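You operate a simulated robot arm through the tools that you are given. There is no shell and no other tool.

You are at the controls of a simulated robot arm. One attempt, no reset.

## Task
Put things in order on the counter top. At the end: the white paddle stands where the blue brush stood; the clear cleaner cartridge from the counter top is on the white filter plate; the blue brush from the counter top stands where the clear cleaner cartridge stood; the blue tap nose is in the silver steel bowl; the grey strip is in the clear rinse dish (pot); whatever was shut is shut again. Leave all else as you found it, and nothing knocked over. Set down upright: cleaner cartridge.

Only the result counts: the job must be done as asked and must still hold three seconds after the hand-in. Knocking over, shifting, dropping, spilling or breaking anything else fails it.

## Robot
A 7-joint arm with a two-finger parallel gripper, fixed in place. Base frame: the origin is at the foot of the arm, x ahead of it, y to its left, z up; the work surface is at about z = 0. Lengths are in mm, angles in degrees, forces in N, time in s.
With the tool pointing down near the work surface it reaches from about 220 to 580 mm from the base axis. Its first joint turns from -66.0 to 66.0 degrees. Payload 2.5 kg.
The TCP is the grasp point between the finger pads, 23 mm short of the fingertips. In the tool frame z runs along the fingers and y along their closing line. Largest opening 94 mm; finger width 38, thickness 10; the body of the gripper, 54 by 96 mm, starts 39 mm behind the TCP.
Orientation is that of the tool frame in the base frame, as a unit quaternion [w, x, y, z]. With the fingers straight down and closing along the base's y, the tool's x points along the base's -x, its y along +y and its z along -z.

## Interface
- The arm moves only by the tool apply_moves. Its argument "steps" is one flat list of numbers, 7 for each row, row after row: the closure, from 0 (fully open) to 1 (shut), then the shift along the tool's x, y, z in units of 300 mm (1.0 is 300 mm), then the turn, a rotation vector about the tool's x, y, z in units of 60 degrees (1.0 is 60 degrees). In form: [hand, tx, ty, tz, ax, ay, az, hand, tx, ty, tz, ax, ay, az, ...]. A call has 1 to 20 rows; each row is the pose to reach, as a shift and turn from the pose commanded when the call began, along the tool's axes at that moment. A call with a number of a shift or a turn outside -1 to 1 is refused whole. Each row takes 0.2 s and may step no farther than 50 mm and 8.6 degrees from the row before; otherwise, or with a gripper value out of range, the whole call is refused. A pose out of reach is approached as far as the arm can. The call stops where the force on the tool passes 40 N (or 10 N more than at its start, if that is more) or the arm is blocked; 0.2 s more then pass. The fingers move at their own pace (about 108 mm/s each) and stop on an object; they squeeze with about 39 N. The grip force told is the motor's: it shows also when the fingers shut on nothing. Time passes only in rows, and 0.2 s behind the last, so rows that repeat a pose let the fingers close. The reply holds the time, the measured pose of the TCP, the force on the tool along the base axes, the opening and the grip force, in the units named above and with some noise, with the torque about the TCP (base axes, N m) and any sound that the robot's microphone picked up, and new pictures: "views" is both (left out), scene, wrist or none.
- Cameras (640 x 400 px; columns grow to the right, rows downward): "scene" is fixed at [116.9, -414.4, 527.2]; the picture's right is [0.83, -0.56, 0.00], its down [-0.40, -0.59, -0.70] and it looks along [0.40, 0.58, -0.71] (base axes); focal length 264 px, centre (320, 200). "wrist" rides on the gripper at [86, 16, -75] in the tool frame; the picture's right is [-0.18, 0.98, 0.00], its down [-0.58, -0.11, -0.81] and it looks along [-0.79, -0.15, 0.59] (tool axes); focal length 243 px, centre (320, 200). There is no depth. A picture from a camera that has moved, and an enlarged one, comes with that camera's place and axes in the base frame and with its lens.
- close_up(camera, box): a new picture of the part [left, top, right, bottom] of that camera's present view, enlarged. No time passes.
- job_done(): hands the job in; it is judged then, once.

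Places have to be worked out from the pictures, the camera data and where the tool is seen. Open the gripper and draw the arm clear of the work before you hand the job in, unless the task says otherwise.

The tools are called after ">>>" as a command line: name --argument value ..., lists and objects as JSON in quotes. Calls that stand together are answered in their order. apply_moves: Moves the arm, as the interface text tells. Its arguments: {"type":"object","properties":{"steps":{"type":"array"},"views":{"type":"string","enum":["both","scene","wrist","none"]}},"required":["steps"]} The other tools are called the same way: close_up (camera, box) takes an enlarged picture of a part of a camera's view; job_done () hands the job in.

At the start:

```text
time: 0.0
position: [440.6, -92.3, 310.0]
tool_rot: [0.0, -0.001, 1.0, 0.001]
contact_force: [-0.3, 0.0, -0.7]
torque: [-0.01, 0.01, 0.0]
grip_width: 94.3
gripper_force: 0.0
```

scene: 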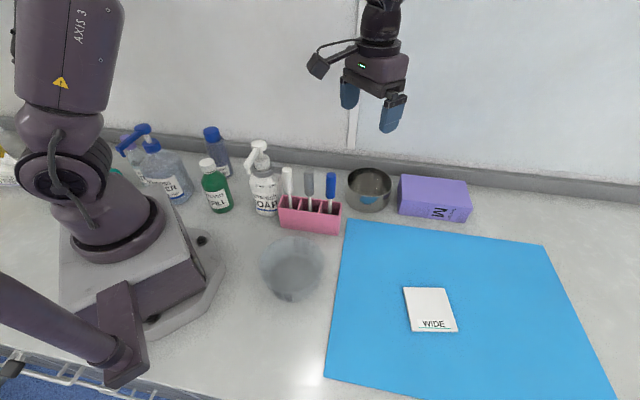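
wrist: 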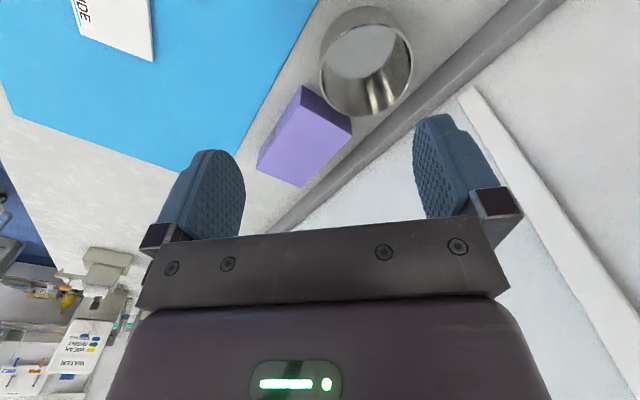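

The scene shows a pink holder with three standing tools, a steel bowl, a purple box, a clear dish and a white plate on a blue mat. I'll take enlarged views to identify everything before moving.

>>> close_up --camera "scene" --box '[240, 130, 400, 230]'

>>> close_up --camera "scene" --box '[100, 110, 260, 210]'

>>> close_up --camera "scene" --box '[340, 150, 500, 250]'

>>> close_up --camera "scene" --box '[240, 220, 400, 320]'

>>> close_up --camera "scene" --box '[360, 260, 520, 360]'

>>> close_up --camera "wrist" --box '[240, 0, 440, 125]'

```text
4.00 times, centred on (320, 180) of scene
camera zoom: at [116.9, -414.4, 527.2], right [0.83, -0.56, 0.0], down [-0.4, -0.59, -0.7], along [0.4, 0.58, -0.71], focal length 1056 px, centre (320, 280)
```

zoom: 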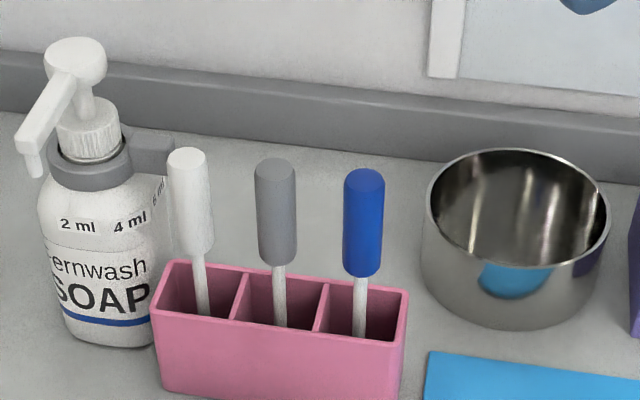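

```text
4.00 times, centred on (180, 160) of scene
camera zoom: at [116.9, -414.4, 527.2], right [0.83, -0.56, 0.0], down [-0.4, -0.59, -0.7], along [0.4, 0.58, -0.71], focal length 1056 px, centre (880, 360)
```

zoom: 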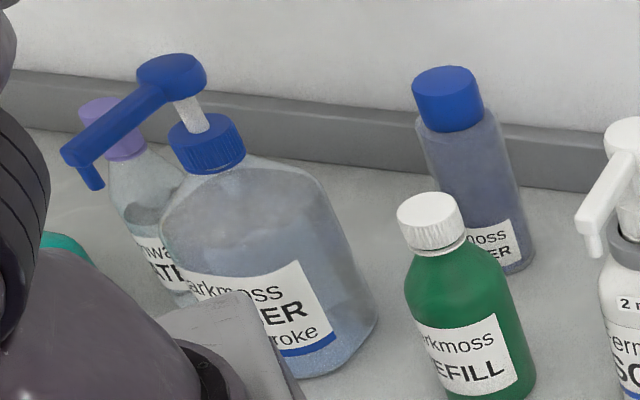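

```text
4.00 times, centred on (420, 200) of scene
camera zoom: at [116.9, -414.4, 527.2], right [0.83, -0.56, 0.0], down [-0.4, -0.59, -0.7], along [0.4, 0.58, -0.71], focal length 1056 px, centre (-80, 200)
```

zoom: 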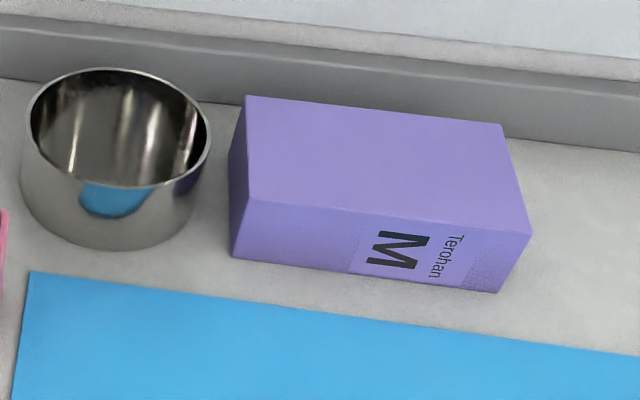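

```text
4.00 times, centred on (320, 270) of scene
camera zoom: at [116.9, -414.4, 527.2], right [0.83, -0.56, 0.0], down [-0.4, -0.59, -0.7], along [0.4, 0.58, -0.71], focal length 1056 px, centre (320, -80)
```

zoom: 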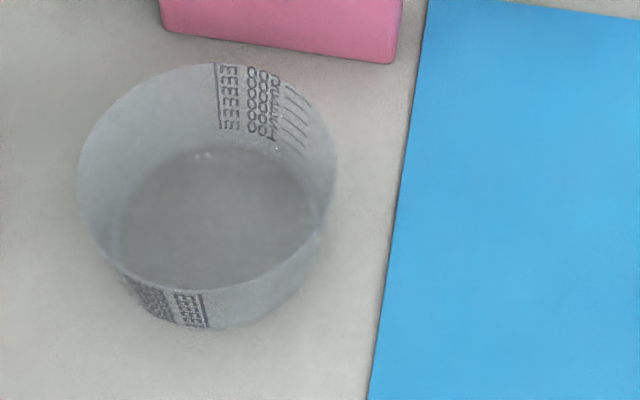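

```text
4.00 times, centred on (440, 310) of scene
camera zoom: at [116.9, -414.4, 527.2], right [0.83, -0.56, 0.0], down [-0.4, -0.59, -0.7], along [0.4, 0.58, -0.71], focal length 1056 px, centre (-160, -240)
```

zoom: 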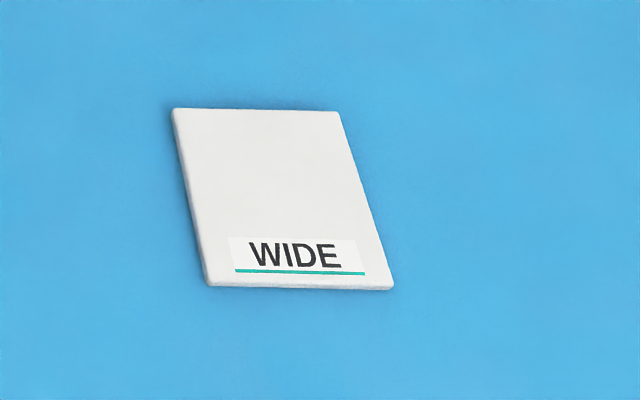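

```text
3.20 times, centred on (340, 62) of wrist
camera zoom: at [353.0, -75.9, 385.0], right [0.18, 0.98, 0.0], down [0.58, -0.11, 0.81], along [0.79, -0.15, -0.59], focal length 776 px, centre (256, 640)
```

zoom: 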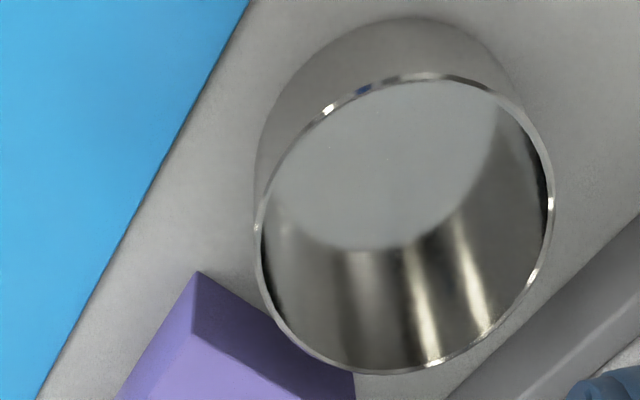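

The tools, bottles and dish are visible, but the tap nose and the cartridge are not certain yet. I'll take more enlarged views of the scene edges and of the wrist picture's left part.

>>> close_up --camera "wrist" --box '[0, 200, 160, 400]'

>>> close_up --camera "scene" --box '[0, 130, 120, 205]'

>>> close_up --camera "scene" --box '[0, 325, 120, 400]'

>>> close_up --camera "scene" --box '[180, 110, 280, 220]'

>>> close_up --camera "scene" --box '[270, 160, 350, 240]'

```text
2.00 times, centred on (80, 300) of wrist
camera zoom: at [353.0, -75.9, 385.0], right [0.18, 0.98, 0.0], down [0.58, -0.11, 0.81], along [0.79, -0.15, -0.59], focal length 485 px, centre (800, 0)
```

zoom: 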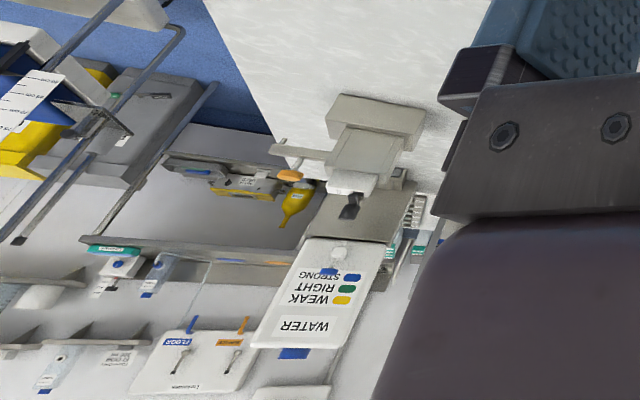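

```text
5.33 times, centred on (60, 168) of scene
camera zoom: at [116.9, -414.4, 527.2], right [0.83, -0.56, 0.0], down [-0.4, -0.59, -0.7], along [0.4, 0.58, -0.71], focal length 1408 px, centre (1707, 373)
```

zoom: 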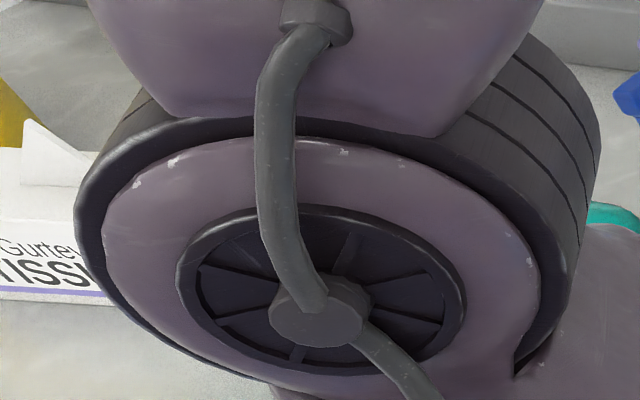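

```text
5.33 times, centred on (60, 362) of scene
camera zoom: at [116.9, -414.4, 527.2], right [0.83, -0.56, 0.0], down [-0.4, -0.59, -0.7], along [0.4, 0.58, -0.71], focal length 1408 px, centre (1707, -667)
```

zoom: 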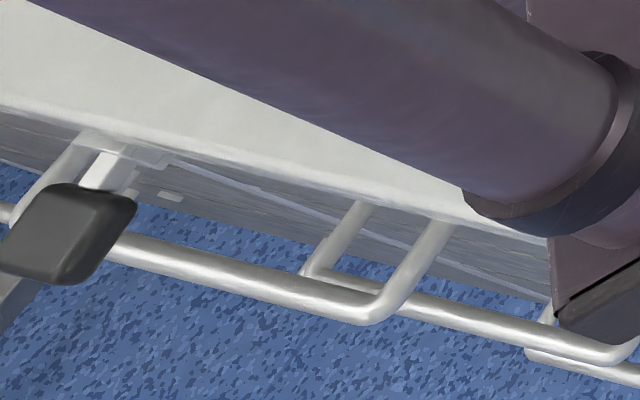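

```text
3.64 times, centred on (230, 165) of scene
camera zoom: at [116.9, -414.4, 527.2], right [0.83, -0.56, 0.0], down [-0.4, -0.59, -0.7], along [0.4, 0.58, -0.71], focal length 960 px, centre (647, 327)
```

zoom: 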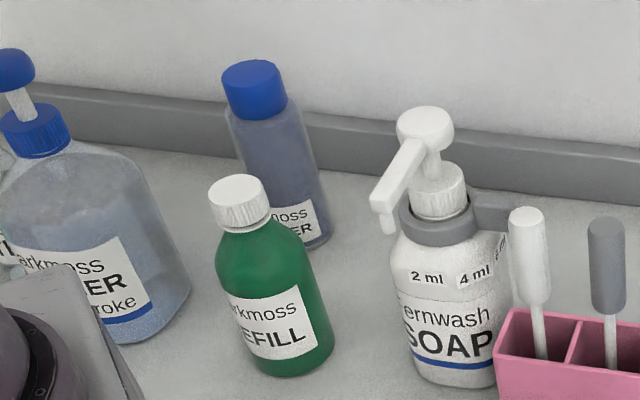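

```text
5.00 times, centred on (310, 200) of scene
camera zoom: at [116.9, -414.4, 527.2], right [0.83, -0.56, 0.0], down [-0.4, -0.59, -0.7], along [0.4, 0.58, -0.71], focal length 1320 px, centre (370, 200)
```

zoom: 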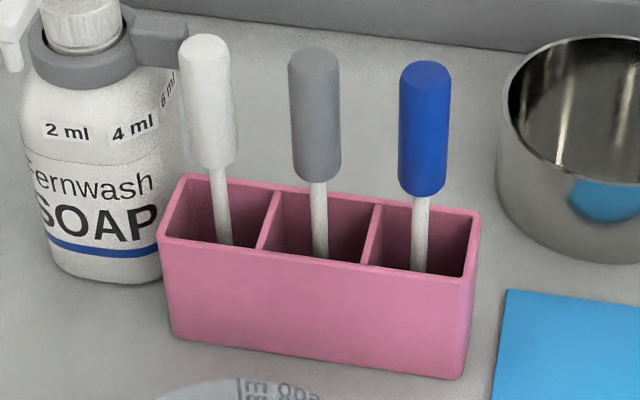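

The pink holder carries white, grey and blue handled tools (near x 340, y -50); bottles stand on the left. I don't yet see the tap nose, so I'll swing the arm to the left at height, turning the wrist camera toward the bottles.

>>> apply_moves --steps '[0, 0.079, 0.1, -0.03, 0, 0, -0.094, 0, 0.158, 0.2, -0.06, 0, 0, -0.188, 0, 0.237, 0.3, -0.09, 0, 0, -0.281, 0, 0.317, 0.4, -0.117, 0, 0, -0.375, 0, 0.396, 0.5, -0.146, 0, 0, -0.469, 0, 0.475, 0.6, -0.175, 0, 0, -0.5625, 0, 0.554, 0.7, -0.204, 0, 0, -0.656, 0, 0.633, 0.8, -0.233, 0, 0, -0.75]' --views "both"

```text
time: 1.8
position: [262.4, 132.7, 371.1]
tool_rot: [-0.011, -0.35, 0.936, 0.005]
contact_force: [0.1, -0.5, 0.3]
torque: [0.03, 0.02, 0.01]
grip_width: 94.1
gripper_force: 0.1
camera wrist: at [187.5, 86.9, 448.1], right [-0.51, 0.86, 0.01], down [0.53, 0.3, 0.79], along [0.68, 0.41, -0.61], focal length 243 px, centre (320, 200)
```

scene: 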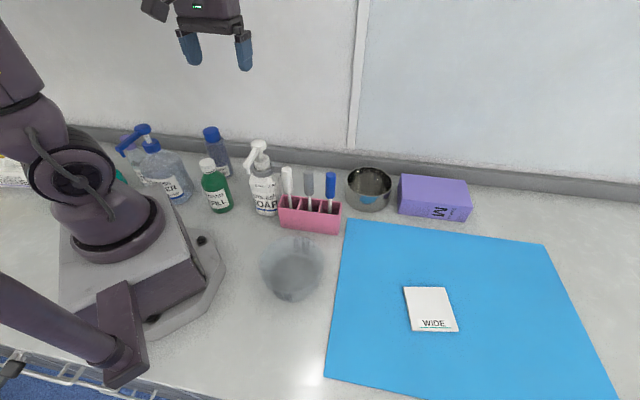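
wrist: 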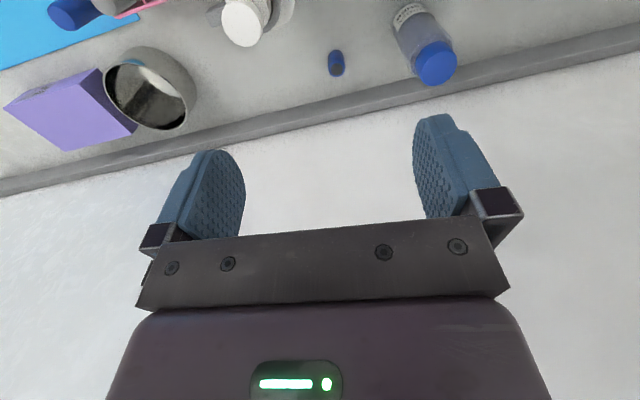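

A small blue object that the scene camera couldn't see has appeared behind the soap bottle, which may be the tap nose. I'll enlarge it and its neighbours.

>>> close_up --camera "wrist" --box '[290, 20, 390, 95]'

>>> close_up --camera "wrist" --box '[370, 0, 490, 100]'

>>> close_up --camera "wrist" --box '[0, 0, 310, 190]'

```text
5.33 times, centred on (340, 58) of wrist
camera zoom: at [187.5, 86.9, 448.1], right [-0.51, 0.86, 0.01], down [0.53, 0.3, 0.79], along [0.68, 0.41, -0.61], focal length 1294 px, centre (213, 960)
```

zoom: 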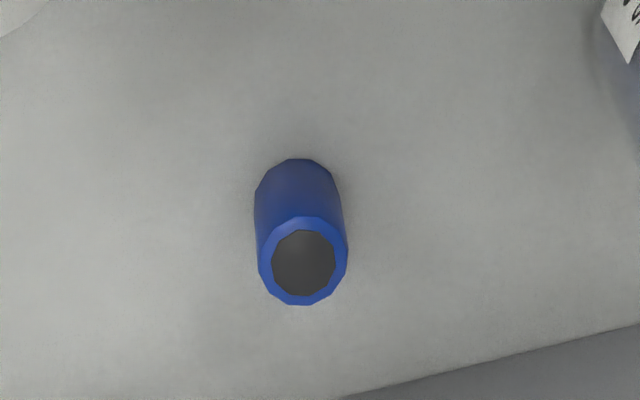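

```text
4.00 times, centred on (430, 50) of wrist
camera zoom: at [187.5, 86.9, 448.1], right [-0.51, 0.86, 0.01], down [0.53, 0.3, 0.79], along [0.68, 0.41, -0.61], focal length 970 px, centre (-120, 800)
```

zoom: 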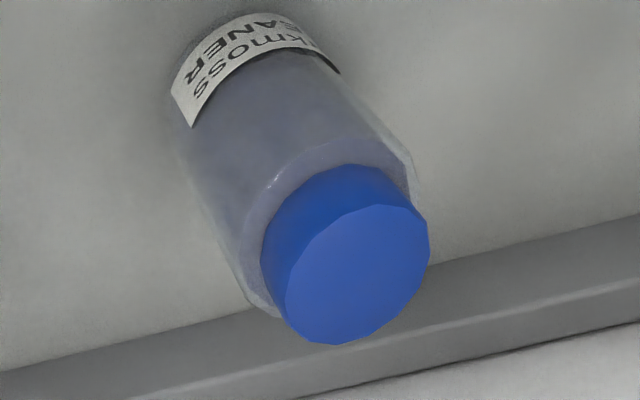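

```text
2.06 times, centred on (155, 95) of wrist
camera zoom: at [187.5, 86.9, 448.1], right [-0.51, 0.86, 0.01], down [0.53, 0.3, 0.79], along [0.68, 0.41, -0.61], focal length 501 px, centre (661, 417)
```

zoom: 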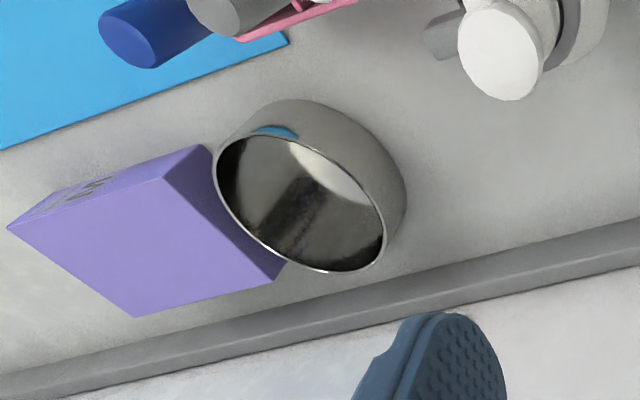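

That is a small blue hollow sleeve near (329, 210), about 28 mm across and 40 mm tall, which fits "tap nose". The clear blue-capped bottle reads "Darkmoss CLEANER". I'll swing farther left to see what else stands behind the robot.

>>> apply_moves --steps '[0, 0, 0.06, 0, 0, 0, -0.125, 0, 0, 0.12, 0, 0, 0, -0.25, 0, 0, 0.18, 0, 0, 0, -0.375, 0, 0, 0.24, 0, 0, 0, -0.5, 0, 0, 0.3, 0, 0, 0, -0.625, 0, 0, 0.36, 0, 0, 0, -0.75, 0, 0, 0.42, 0, 0, 0, -0.875, 0, 0, 0.478, 0, 0, 0, -1.0, 0, 0, 0.478, 0, 0, 0, -1.0]' --views "wrist"

```text
time: 2.5
position: [254.0, 129.1, 371.5]
tool_rot: [-0.013, -0.421, 0.907, 0.014]
contact_force: [-0.3, -0.6, 0.5]
torque: [-0.01, -0.03, 0.0]
grip_width: 94.1
gripper_force: 0.0
stopped in row 3: the arm was blocked; the commanded pose is now the measured one
camera wrist: at [187.9, 71.9, 448.7], right [-0.63, 0.78, 0.03], down [0.49, 0.36, 0.79], along [0.6, 0.52, -0.61], focal length 243 px, centre (320, 200)
```

wrist: 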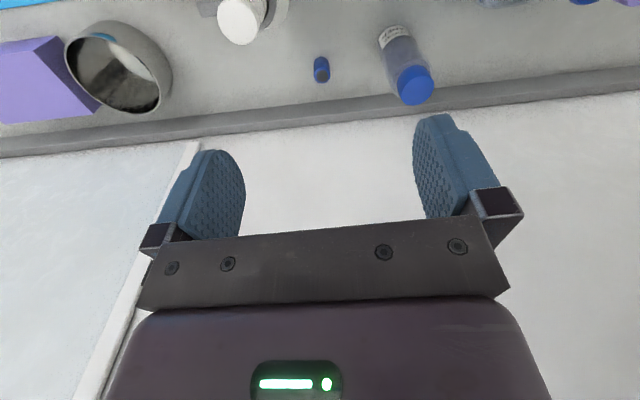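

The arm was blocked there, most likely by its own reach limits high up and close in. I'll lower to about z 300 and then move left more gently.

>>> apply_moves --steps '[0, 0, 0, 0.08, 0, 0, 0, 0, 0, 0, 0.16, 0, 0, 0, 0, 0, 0.05, 0.233, 0, 0, -0.1, 0, 0, 0.15, 0.233, 0, 0, -0.2, 0, 0, 0.25, 0.233, 0, 0, -0.3, 0, 0, 0.35, 0.233, 0, 0, -0.4, 0, 0, 0.4, 0.233, 0, 0, -0.5, 0, 0, 0.4, 0.233, 0, 0, -0.5]' --views "both"

```text
time: 3.7
position: [223.5, 129.8, 297.7]
tool_rot: [-0.026, -0.461, 0.887, 0.027]
contact_force: [0.1, 0.0, -0.4]
torque: [-0.02, -0.01, 0.0]
grip_width: 94.4
gripper_force: 0.1
stopped in row 6: the arm was blocked; the commanded pose is now the measured one
camera wrist: at [166.3, 65.9, 375.6], right [-0.69, 0.72, 0.07], down [0.48, 0.39, 0.78], along [0.54, 0.58, -0.62], focal length 243 px, centre (320, 200)
```

scene: 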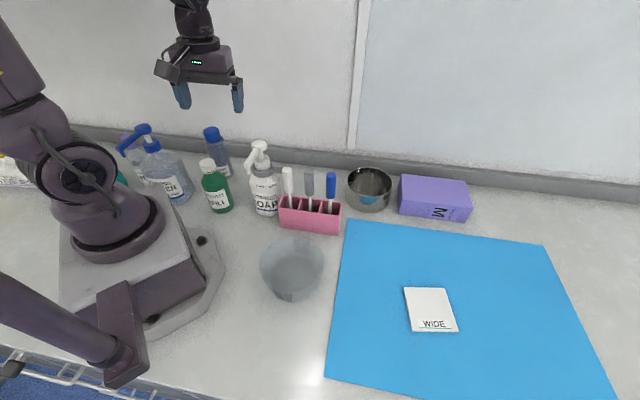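
wrist: 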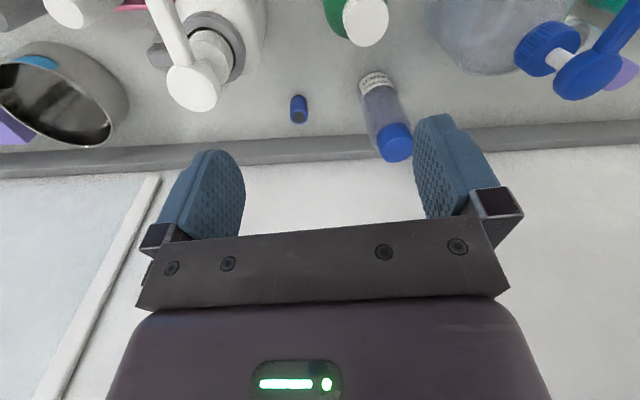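

The arm seems to be at its inner reach limit rather than touching anything (forces near zero). I'll go out to a safe radius in front, level the tool, and then turn the camera left from there.

>>> apply_moves --steps '[0, 0.012, -0.126, -0.027, 0.0115, -0.0034, 0, 0, 0.024, -0.253, -0.053, 0.023, -0.0067, 0, 0, 0.036, -0.38, -0.08, 0.034, -0.01, 0, 0, 0.049, -0.506, -0.107, 0.046, -0.0135, 0, 0, 0.061, -0.632, -0.133, 0.057, -0.0168, 0, 0, 0.073, -0.759, -0.16, 0.0687, -0.0202, 0, 0, 0.073, -0.759, -0.16, 0.0687, -0.0202, 0]' --views "wrist"

>>> apply_moves --steps '[0, 0, 0, 0, 0, 0, -0.13, 0, 0, 0, 0, 0, 0, -0.26, 0, 0, 0, 0, 0, 0, -0.39, 0, 0, 0, 0, 0, 0, -0.52, 0, 0, 0, 0, 0, 0, -0.65, 0, 0, 0, 0, 0, 0, -0.78, 0, 0, 0, 0, 0, 0, -0.91, 0, 0, 0, 0, 0, 0, -0.91]' --views "both"

```text
time: 5.3
position: [400.7, -16.3, 331.3]
tool_rot: [0.002, -0.465, 0.886, -0.001]
contact_force: [-0.2, 0.2, -0.8]
torque: [0.06, 0.01, 0.0]
grip_width: 94.0
gripper_force: 0.1
camera wrist: at [338.1, -79.0, 406.6], right [-0.7, 0.71, 0.0], down [0.42, 0.42, 0.81], along [0.57, 0.57, -0.59], focal length 243 px, centre (320, 200)
```

wrist: 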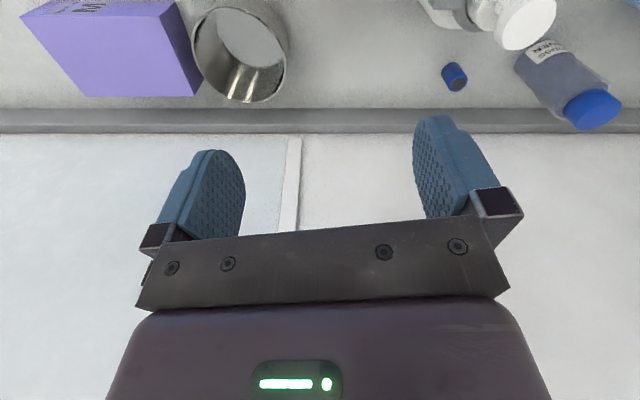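

```text
time: 7.1
position: [401.9, -16.6, 331.7]
tool_rot: [0.0, 0.82, -0.573, 0.002]
contact_force: [0.4, -0.1, 0.5]
torque: [0.02, -0.01, 0.02]
grip_width: 94.1
gripper_force: 0.1
camera wrist: at [415.4, -103.6, 406.3], right [-0.99, -0.17, 0.0], down [-0.1, 0.58, 0.81], along [-0.13, 0.79, -0.59], focal length 243 px, centre (320, 200)
```

scene: 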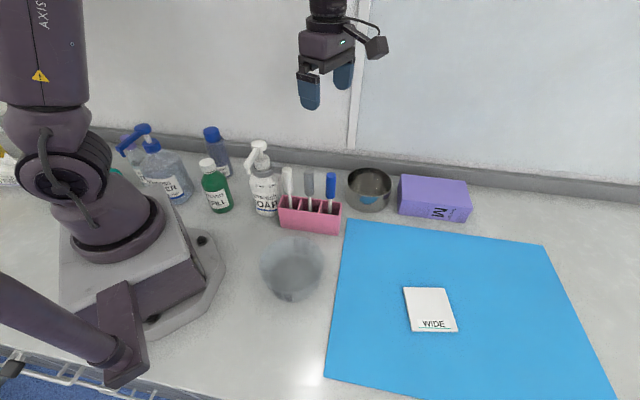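
wrist: 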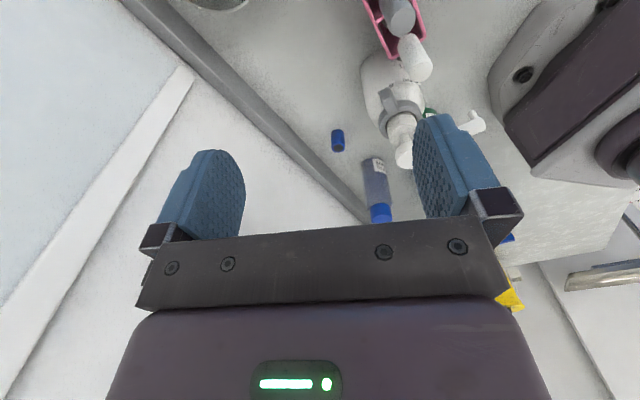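

I can see the counter behind the robot at the right of this picture. I'll enlarge the relevant parts.

>>> close_up --camera "wrist" --box '[480, 150, 640, 320]'

>>> close_up --camera "wrist" --box '[310, 0, 490, 230]'

```text
2.35 times, centred on (560, 235) of wrist
camera zoom: at [415.4, -103.6, 406.3], right [-0.99, -0.17, 0.0], down [-0.1, 0.58, 0.81], along [-0.13, 0.79, -0.59], focal length 571 px, centre (-245, 118)
```

zoom: 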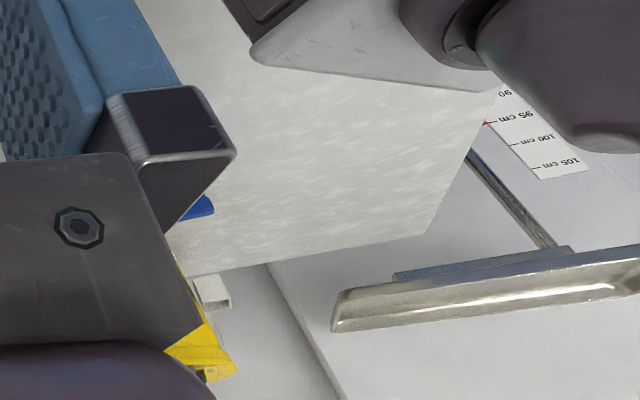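

```text
1.74 times, centred on (400, 115) of wrist
camera zoom: at [415.4, -103.6, 406.3], right [-0.99, -0.17, 0.0], down [-0.1, 0.58, 0.81], along [-0.13, 0.79, -0.59], focal length 422 px, centre (181, 348)
```

zoom: 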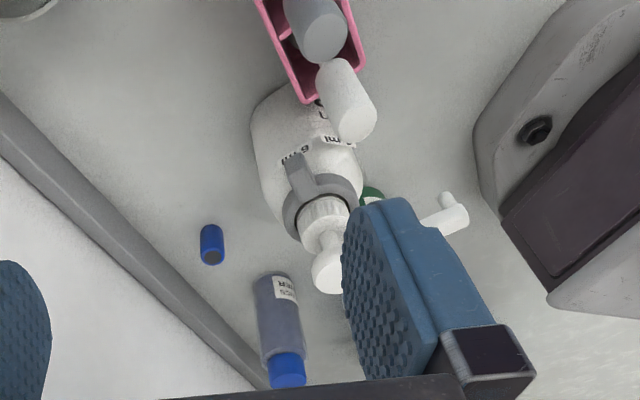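

The gripper hides the pump bottle area; I'll turn a further 36° left so that area moves between or left of the fingers.

>>> apply_moves --steps '[0, 0, 0, 0, 0, 0, -0.13, 0, 0, 0, 0, 0, 0, -0.26, 0, 0, 0, 0, 0, 0, -0.39, 0, 0, 0, 0, 0, 0, -0.52, 0, 0, 0, 0, 0, 0, -0.6, 0, 0, 0, 0, 0, 0, -0.6]' --views "wrist"

```text
time: 8.5
position: [402.0, -17.0, 330.6]
tool_rot: [0.001, 0.956, -0.292, 0.002]
contact_force: [1.1, -0.3, 0.0]
torque: [0.02, -0.01, 0.01]
grip_width: 94.1
gripper_force: 0.0
camera wrist: at [463.6, -78.8, 406.1], right [-0.7, -0.71, 0.0], down [-0.42, 0.42, 0.8], along [-0.57, 0.56, -0.59], focal length 243 px, centre (320, 200)
```

wrist: 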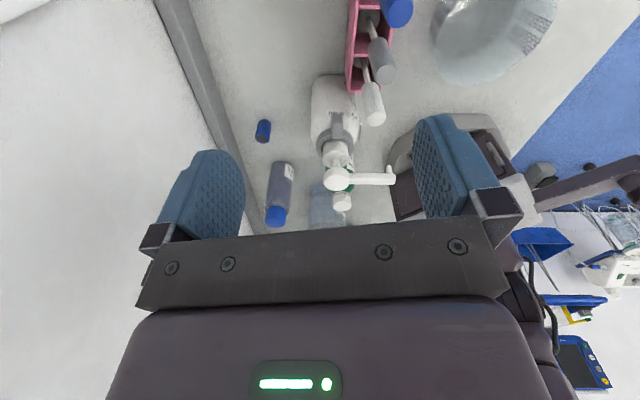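

This view looks along the counter from the far end. I'll enlarge the centre and the holder.

>>> close_up --camera "wrist" --box '[240, 80, 420, 230]'

>>> close_up --camera "wrist" --box '[300, 0, 480, 130]'

>>> close_up --camera "wrist" --box '[480, 150, 640, 400]'

```text
2.67 times, centred on (330, 155) of wrist
camera zoom: at [463.6, -78.8, 406.1], right [-0.7, -0.71, 0.0], down [-0.42, 0.42, 0.8], along [-0.57, 0.56, -0.59], focal length 647 px, centre (293, 320)
```

zoom: 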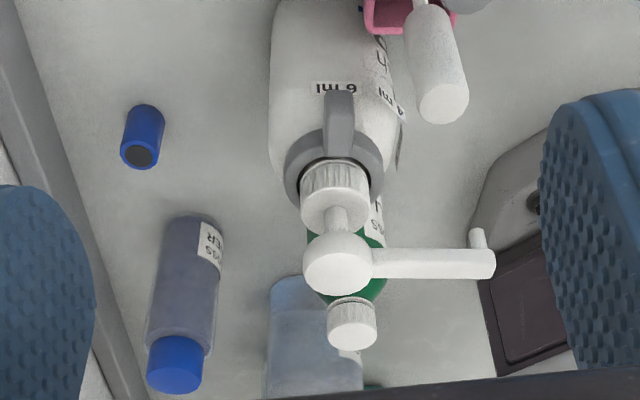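

```text
3.08 times, centred on (390, 65) of wrist
camera zoom: at [463.6, -78.8, 406.1], right [-0.7, -0.71, 0.0], down [-0.42, 0.42, 0.8], along [-0.57, 0.56, -0.59], focal length 746 px, centre (105, 615)
```

zoom: 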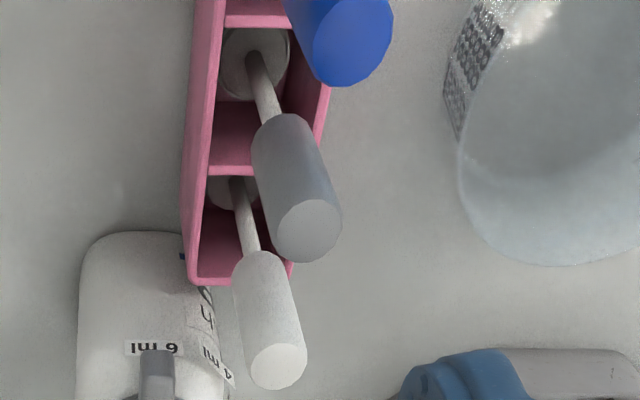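

```text
1.60 times, centred on (560, 275) of wrist
camera zoom: at [463.6, -78.8, 406.1], right [-0.7, -0.71, 0.0], down [-0.42, 0.42, 0.8], along [-0.57, 0.56, -0.59], focal length 388 px, centre (-64, 80)
```

zoom: 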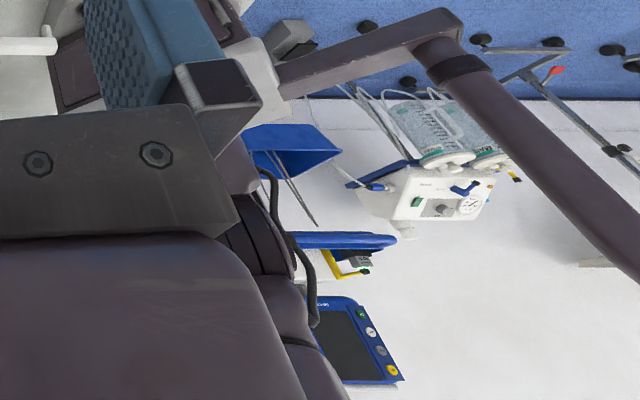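

The tools have round disc bases, so each can stand by itself, and the "CLEANER" bottle is the cartridge. From three views I put the tap nose near (328, 206), about 45 mm tall, the cartridge near (229, 278), 145 mm tall, and the tool handles near (305,-8), (339,-43) and (373,-76), with tops at about z 173. I'll move over to the tap nose, turning the closing line parallel to the wall.

>>> apply_moves --steps '[0, -0.042, -0.032, 0.0125, 0, 0, 0.125, 0, -0.084, -0.064, 0.025, 0, 0, 0.25, 0, -0.125, -0.096, 0.0375, 0, 0, 0.375, 0, -0.167, -0.128, 0.05, 0, 0, 0.5, 0, -0.209, -0.16, 0.0625, 0, 0, 0.625, 0, -0.25, -0.193, 0.075, 0, 0, 0.75, 0, -0.292, -0.225, 0.0875, 0, 0, 0.875, 0, -0.334, -0.257, 0.1, 0, 0, 1.0, 0, -0.334, -0.257, 0.1, 0, 0, 1.0]' --views "none"

>>> apply_moves --steps '[0, -0.058, 0.022, 0.006, 0, 0, 0.114, 0, -0.115, 0.044, 0.011, 0, 0, 0.228, 0, -0.173, 0.066, 0.017, 0, 0, 0.342, 0, -0.23, 0.087, 0.022, 0, 0, 0.455, 0, -0.288, 0.109, 0.028, 0, 0, 0.569, 0, -0.345, 0.131, 0.033, 0, 0, 0.683, 0, -0.345, 0.131, 0.033, 0, 0, 0.683]' --views "both"

```text
time: 10.5
position: [361.3, 103.9, 299.5]
tool_rot: [0.001, -0.682, 0.732, -0.002]
contact_force: [-0.5, -0.5, 0.2]
torque: [0.03, 0.01, 0.0]
grip_width: 93.9
gripper_force: 0.0
```

```text
time: 12.1
position: [330.1, 208.9, 290.5]
tool_rot: [0.001, -0.381, 0.924, -0.001]
contact_force: [0.0, -0.3, 0.5]
torque: [-0.02, 0.0, 0.03]
grip_width: 93.8
gripper_force: 0.1
camera wrist: at [256.0, 159.5, 364.6], right [-0.56, 0.83, 0.0], down [0.48, 0.33, 0.81], along [0.67, 0.45, -0.59], focal length 243 px, centre (320, 200)
```

scene: 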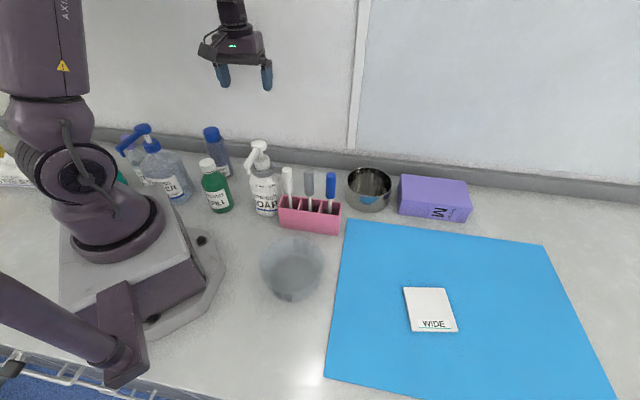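
wrist: 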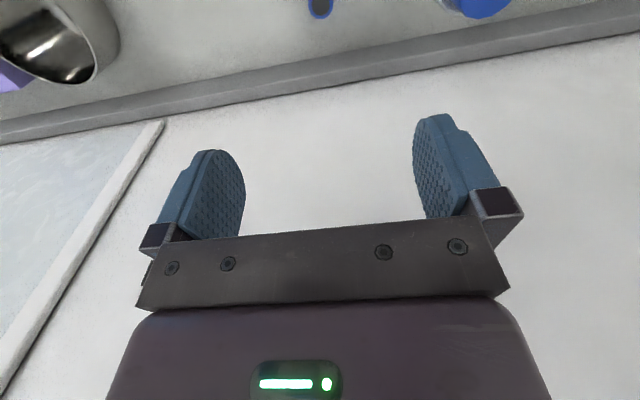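

The tool is level, turned 45°, and the nose appears directly below at column 320. I'll descend to about z 130 and look again.

>>> apply_moves --steps '[0, 0, 0, 0.13, 0, 0, 0, 0, 0, 0, 0.26, 0, 0, 0, 0, 0, 0, 0.39, 0, 0, 0, 0, 0, 0, 0.53, 0, 0, 0, 0, 0, 0, 0.53, 0, 0, 0]' --views "both"

```text
time: 13.3
position: [332.6, 208.2, 131.3]
tool_rot: [0.002, -0.382, 0.924, -0.001]
contact_force: [1.2, -0.2, -0.1]
torque: [0.01, -0.03, 0.0]
grip_width: 94.4
gripper_force: 0.1
camera wrist: at [258.5, 158.0, 206.5], right [-0.56, 0.83, 0.0], down [0.48, 0.34, 0.81], along [0.67, 0.45, -0.59], focal length 243 px, centre (320, 200)
```

scene: 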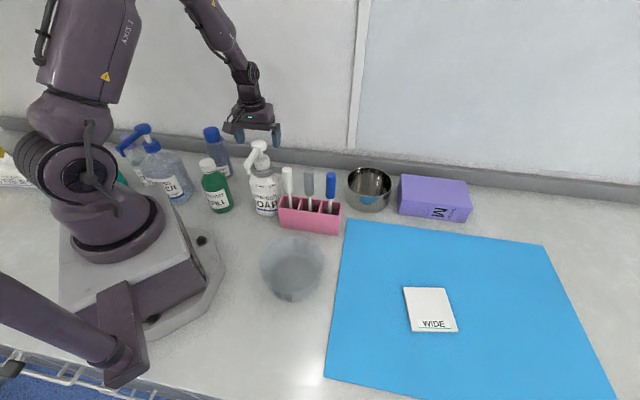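
wrist: 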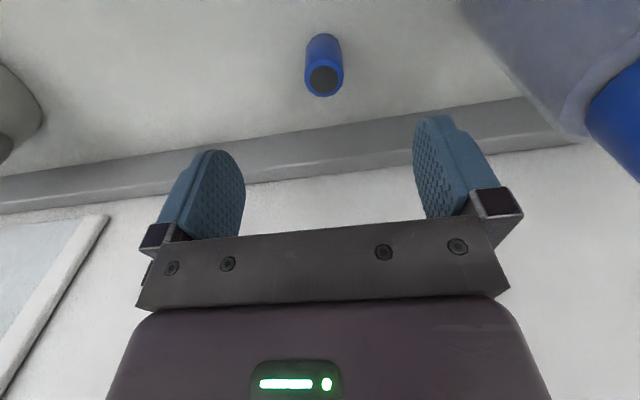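

The nose is centred at about (331, 209), 40 mm tall and 26 mm across, with the TCP 2 mm off. I'll descend to z 28 with the fingers open.

>>> apply_moves --steps '[0, 0, 0.007, 0.12, 0, 0, 0, 0, 0, 0.007, 0.24, 0, 0, 0, 0, 0, 0.007, 0.3, 0, 0, 0, 0, 0, 0.007, 0.343, 0, 0, 0, 0, 0, 0.007, 0.343, 0, 0, 0]' --views "both"

```text
time: 14.5
position: [329.4, 209.1, 28.5]
tool_rot: [0.002, -0.383, 0.924, -0.001]
contact_force: [0.5, 0.7, 0.6]
torque: [-0.01, -0.01, -0.01]
grip_width: 94.2
gripper_force: 0.1
camera wrist: at [255.9, 158.9, 104.1], right [-0.57, 0.82, 0.0], down [0.48, 0.34, 0.81], along [0.67, 0.45, -0.59], focal length 243 px, centre (320, 200)
```

scene: 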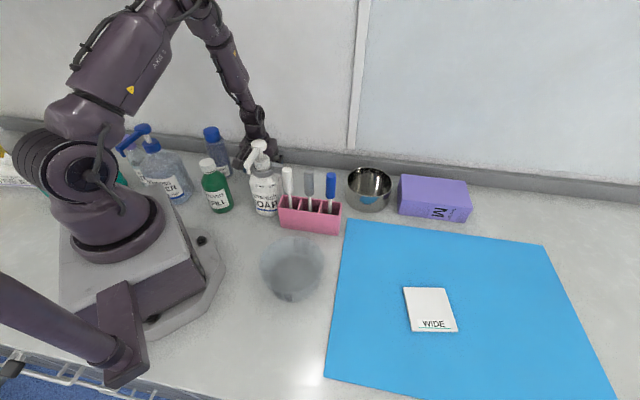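
wrist: 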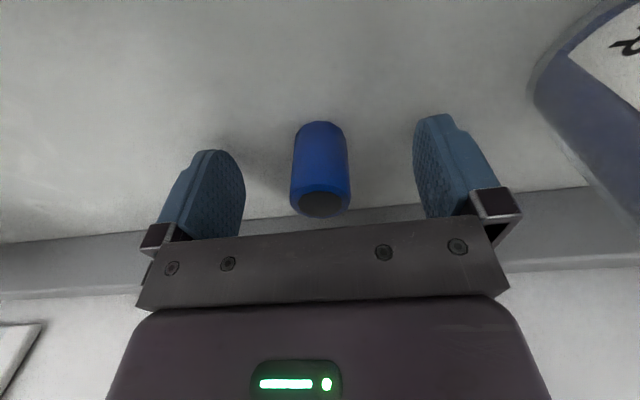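

The nose sits between the pads. I'll close the fingers on it.

>>> apply_moves --steps '[1, 0, 0, 0, 0, 0, 0, 1, 0, 0, 0, 0, 0, 0, 1, 0, 0, 0, 0, 0, 0, 1, 0, 0, 0, 0, 0, 0]' --views "wrist"

```text
time: 15.5
position: [329.6, 209.2, 29.5]
tool_rot: [0.002, -0.383, 0.924, -0.001]
contact_force: [0.4, 1.2, 0.2]
torque: [0.01, 0.03, -0.02]
grip_width: 26.5
gripper_force: 39.2
camera wrist: at [256.0, 158.9, 104.5], right [-0.57, 0.82, 0.0], down [0.48, 0.34, 0.81], along [0.67, 0.45, -0.59], focal length 243 px, centre (320, 200)
```

wrist: 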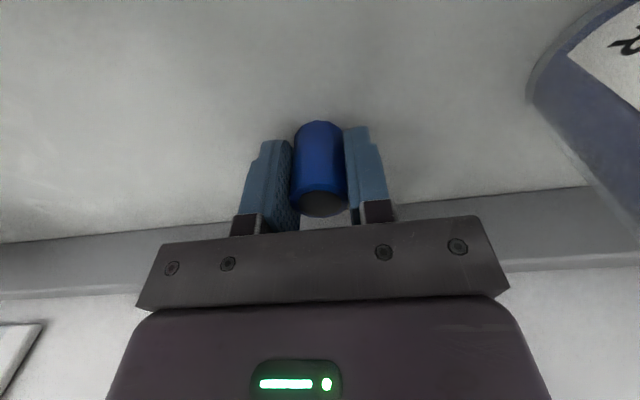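

Gripped at 26.5 mm with 39 N. I'll lift to z 200 and carry it along the wall side toward the bowl.

>>> apply_moves --steps '[1, 0, 0, -0.14, 0, 0, 0, 1, 0, 0, -0.28, 0, 0, 0, 1, 0, 0, -0.42, 0, 0, 0, 1, 0, 0, -0.57, 0, 0, 0, 1, 0.019, -0.125, -0.57, 0, 0, 0, 1, 0.037, -0.25, -0.57, 0, 0, 0, 1, 0.056, -0.375, -0.57, 0, 0, 0, 1, 0.075, -0.5, -0.57, 0, 0, 0]' --views "wrist"

>>> apply_moves --steps '[1, 0.02, -0.142, 0, 0, 0, 0, 1, 0.042, -0.285, 0, 0, 0, 0, 1, 0.063, -0.43, 0, 0, 0, 0, 1, 0.085, -0.57, 0, 0, 0, 0, 1, 0.085, -0.57, 0, 0, 0, 0]' --views "both"

```text
time: 17.3
position: [419.2, 87.7, 200.6]
tool_rot: [0.002, -0.383, 0.924, -0.001]
contact_force: [-0.3, -0.5, 0.5]
torque: [0.0, 0.01, -0.05]
grip_width: 26.4
gripper_force: 39.0
camera wrist: at [345.2, 36.7, 275.3], right [-0.57, 0.82, 0.0], down [0.48, 0.34, 0.81], along [0.67, 0.46, -0.59], focal length 243 px, centre (320, 200)
```

wrist: 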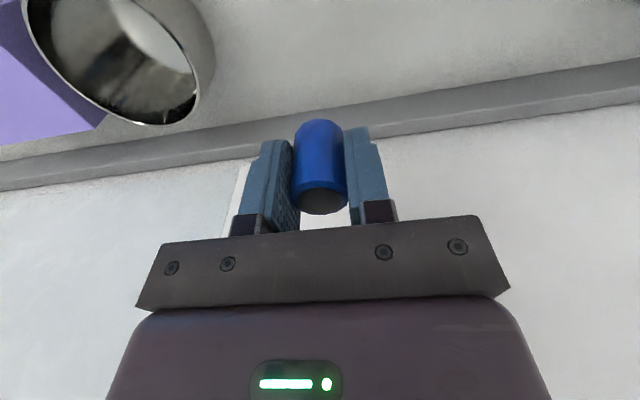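

```text
time: 18.5
position: [522.1, -50.8, 200.6]
tool_rot: [0.002, -0.382, 0.924, -0.002]
contact_force: [-0.7, 0.5, -0.3]
torque: [0.01, -0.01, 0.02]
grip_width: 26.4
gripper_force: 38.6
camera wrist: at [448.3, -100.1, 275.1], right [-0.57, 0.82, 0.0], down [0.49, 0.34, 0.81], along [0.67, 0.46, -0.59], focal length 243 px, centre (320, 200)
```

scene: 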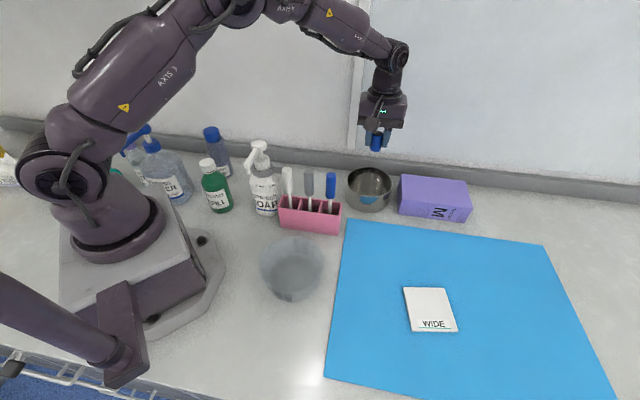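
wrist: 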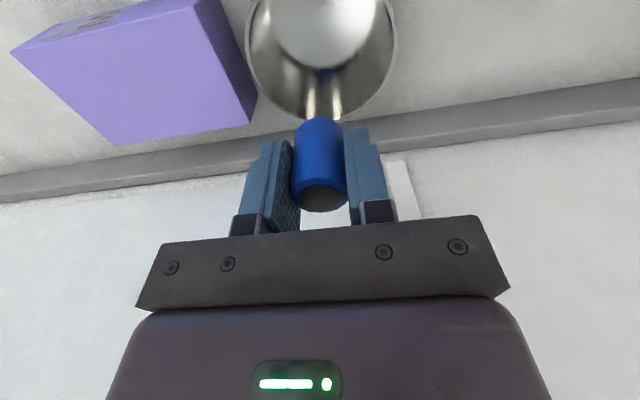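

The bowl's rim is centred on column 321, and its centre works out to about (525, -50), so the nose is directly above it. I'll lower it into the bowl until the nose is just above the floor.

>>> apply_moves --steps '[1, 0, 0, 0.13, 0, 0, 0, 1, 0, 0, 0.26, 0, 0, 0, 1, 0, 0, 0.38, 0, 0, 0, 1, 0, 0, 0.46, 0, 0, 0, 1, 0, 0, 0.51, 0, 0, 0, 1, 0, 0, 0.54, 0, 0, 0, 1, 0, 0, 0.54, 0, 0, 0]' --views "both"

```text
time: 20.1
position: [523.6, -49.3, 37.4]
tool_rot: [0.002, -0.382, 0.924, -0.002]
contact_force: [-0.1, 0.2, 2.7]
torque: [0.04, 0.03, 0.0]
grip_width: 26.1
gripper_force: 38.6
camera wrist: at [449.1, -99.0, 112.9], right [-0.56, 0.83, 0.0], down [0.48, 0.34, 0.81], along [0.67, 0.45, -0.59], focal length 243 px, centre (320, 200)
```

scene: 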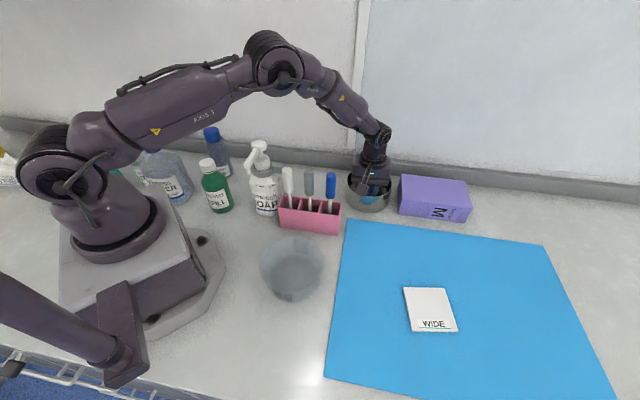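
wrist: 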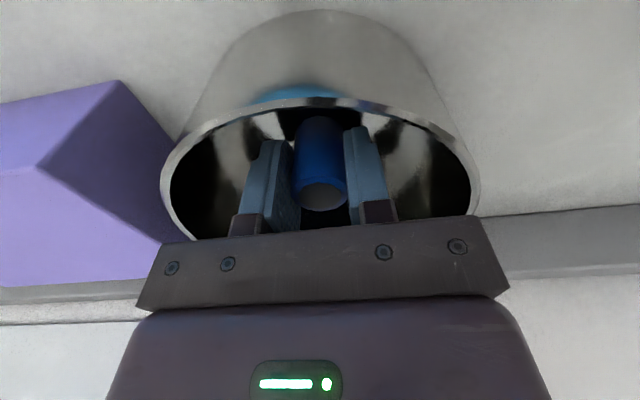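

Slight upward force of 2.7 N suggests the nose is touching the bowl floor. I'll open the fingers only part-way inside the bowl.

>>> apply_moves --steps '[0.8, 0, 0, 0.003, 0, 0, 0, 0.6, 0, 0, 0.003, 0, 0, 0, 0.5, 0, 0, 0.003, 0, 0, 0, 0.5, 0, 0, 0.003, 0, 0, 0]' --views "wrist"

```text
time: 21.1
position: [522.7, -49.0, 37.5]
tool_rot: [0.001, -0.383, 0.924, -0.001]
contact_force: [0.1, 0.0, -0.8]
torque: [0.02, 0.02, 0.0]
grip_width: 46.8
gripper_force: 0.0
camera wrist: at [448.9, -99.7, 112.3], right [-0.56, 0.83, 0.0], down [0.48, 0.34, 0.81], along [0.67, 0.45, -0.59], focal length 243 px, centre (320, 200)
```

wrist: 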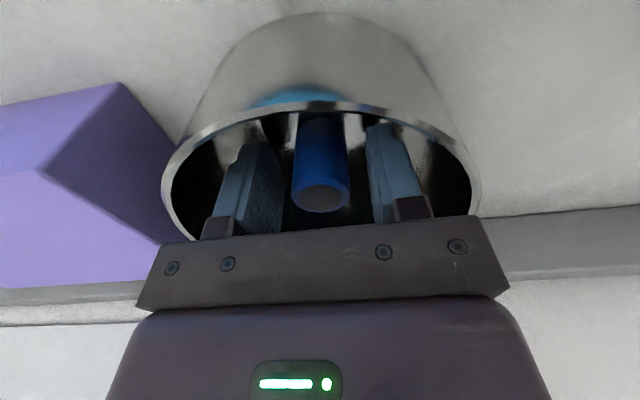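

The nose stands in the bowl. I'll lift straight out to z 280, then travel along the wall side toward the cartridge.

>>> apply_moves --steps '[0.5, 0, 0, -0.1, 0, 0, 0, 0.5, 0, 0, -0.24, 0, 0, 0, 0.5, 0, 0, -0.4, 0, 0, 0, 0.5, 0, 0, -0.56, 0, 0, 0, 0.5, 0, 0, -0.7, 0, 0, 0, 0.4, 0, 0, -0.8, 0, 0, 0, 0.3, -0.008, 0.12, -0.8, 0, 0, 0, 0.2, -0.016, 0.27, -0.8, 0, 0, 0, 0.1, -0.025, 0.42, -0.8, 0, 0, 0, 0, -0.032, 0.57, -0.8, 0, 0, 0, 0, -0.039, 0.732, -0.8, 0, 0, 0]' --views "scene"

>>> apply_moves --steps '[0, -0.008, 0.14, 0, 0, 0, 0, 0, -0.016, 0.29, 0, 0, 0, 0, 0, -0.025, 0.44, 0, 0, 0, 0, 0, -0.033, 0.59, 0, 0, 0, 0, 0, -0.039, 0.732, 0, 0, 0, 0, 0, -0.039, 0.732, 0, 0, 0, 0]' --views "both"

```text
time: 23.5
position: [373.2, 111.8, 274.9]
tool_rot: [0.001, -0.383, 0.924, -0.002]
contact_force: [-0.5, -0.7, -0.1]
torque: [-0.01, -0.02, 0.02]
grip_width: 93.9
gripper_force: 0.1
```

scene: 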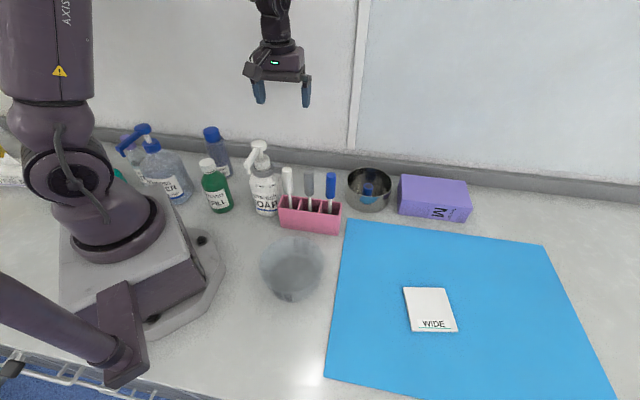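

```text
time: 24.7
position: [291.4, 201.1, 270.8]
tool_rot: [-0.005, -0.269, 0.963, -0.004]
contact_force: [0.0, 0.3, -0.4]
torque: [-0.01, 0.0, 0.0]
grip_width: 94.0
gripper_force: 0.1
stopped in row 5: the arm was blocked; the commanded pose is now the measured one
camera wrist: at [208.8, 170.8, 348.0], right [-0.35, 0.94, -0.01], down [0.56, 0.22, 0.8], along [0.75, 0.28, -0.6], focal length 243 px, centre (320, 200)
```

scene: 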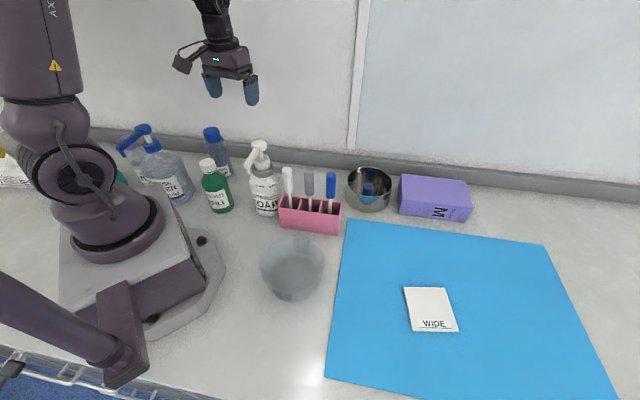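
wrist: 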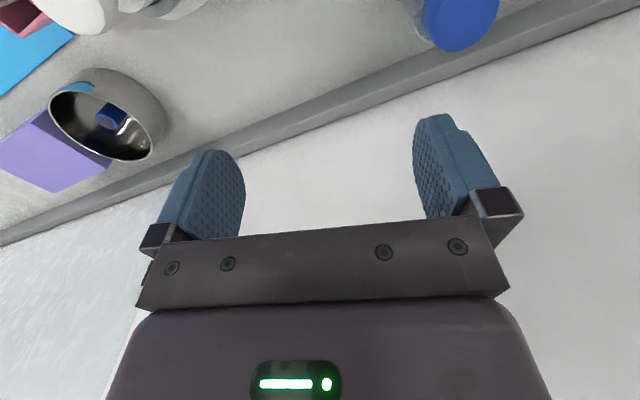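

The arm was blocked again near azimuth 35° with no force on the tool, so some joint or link limit is stopping it rather than the counter objects. I'll look at the arm's shoulder and the wall side to understand what limits it.

>>> close_up --camera "scene" --box '[0, 0, 240, 240]'

>>> close_up --camera "wrist" --box '[380, 0, 640, 160]'

```text
1.67 times, centred on (120, 120) of scene
camera zoom: at [117.0, -415.4, 526.1], right [0.83, -0.56, 0.0], down [-0.4, -0.59, -0.7], along [0.4, 0.58, -0.71], focal length 440 px, centre (653, 333)
```

zoom: 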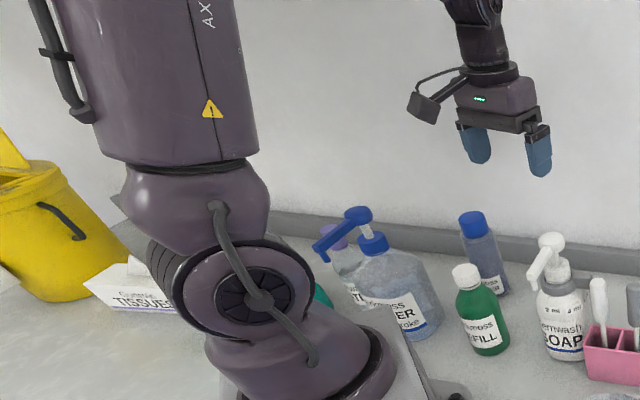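

```text
2.46 times, centred on (510, 80) of wrist
camera zoom: at [208.8, 170.8, 348.0], right [-0.35, 0.94, -0.01], down [0.56, 0.22, 0.8], along [0.75, 0.28, -0.6], focal length 597 px, centre (-148, 495)
```

zoom: 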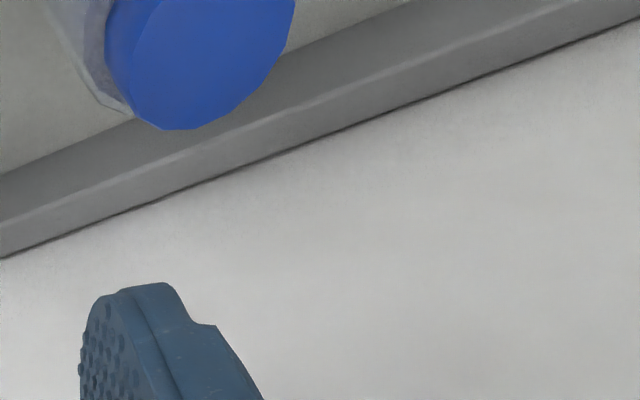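

I want to judge the first joint's angle from the shoulder disc, so I'll enlarge it.

>>> close_up --camera "scene" --box '[0, 90, 176, 200]'

>>> close_up --camera "scene" --box '[150, 0, 310, 100]'

```text
3.64 times, centred on (88, 145) of scene
camera zoom: at [117.0, -415.4, 526.1], right [0.83, -0.56, 0.0], down [-0.4, -0.59, -0.7], along [0.4, 0.58, -0.71], focal length 960 px, centre (1164, 400)
```

zoom: 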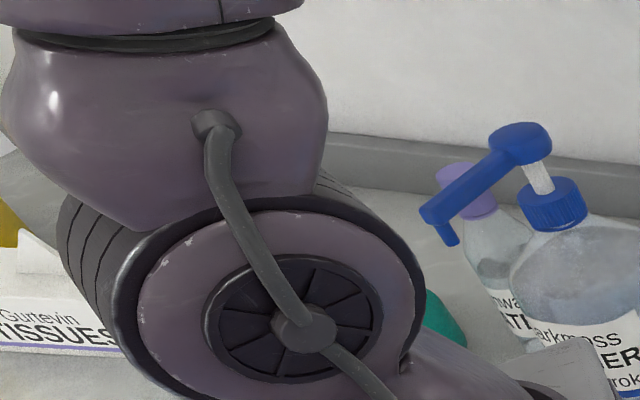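

```text
4.00 times, centred on (230, 50) of scene
camera zoom: at [117.0, -415.4, 526.1], right [0.83, -0.56, 0.0], down [-0.4, -0.59, -0.7], along [0.4, 0.58, -0.71], focal length 1056 px, centre (680, 800)
```

zoom: 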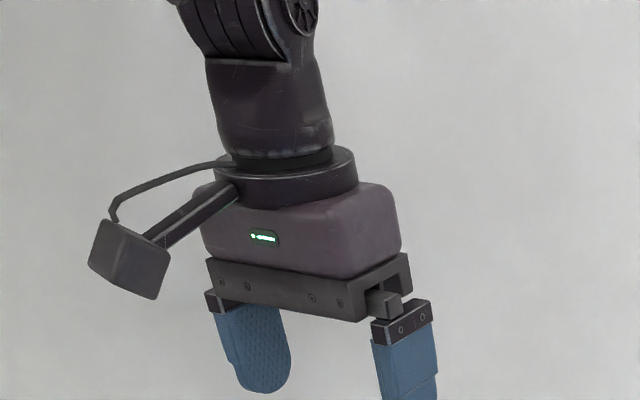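

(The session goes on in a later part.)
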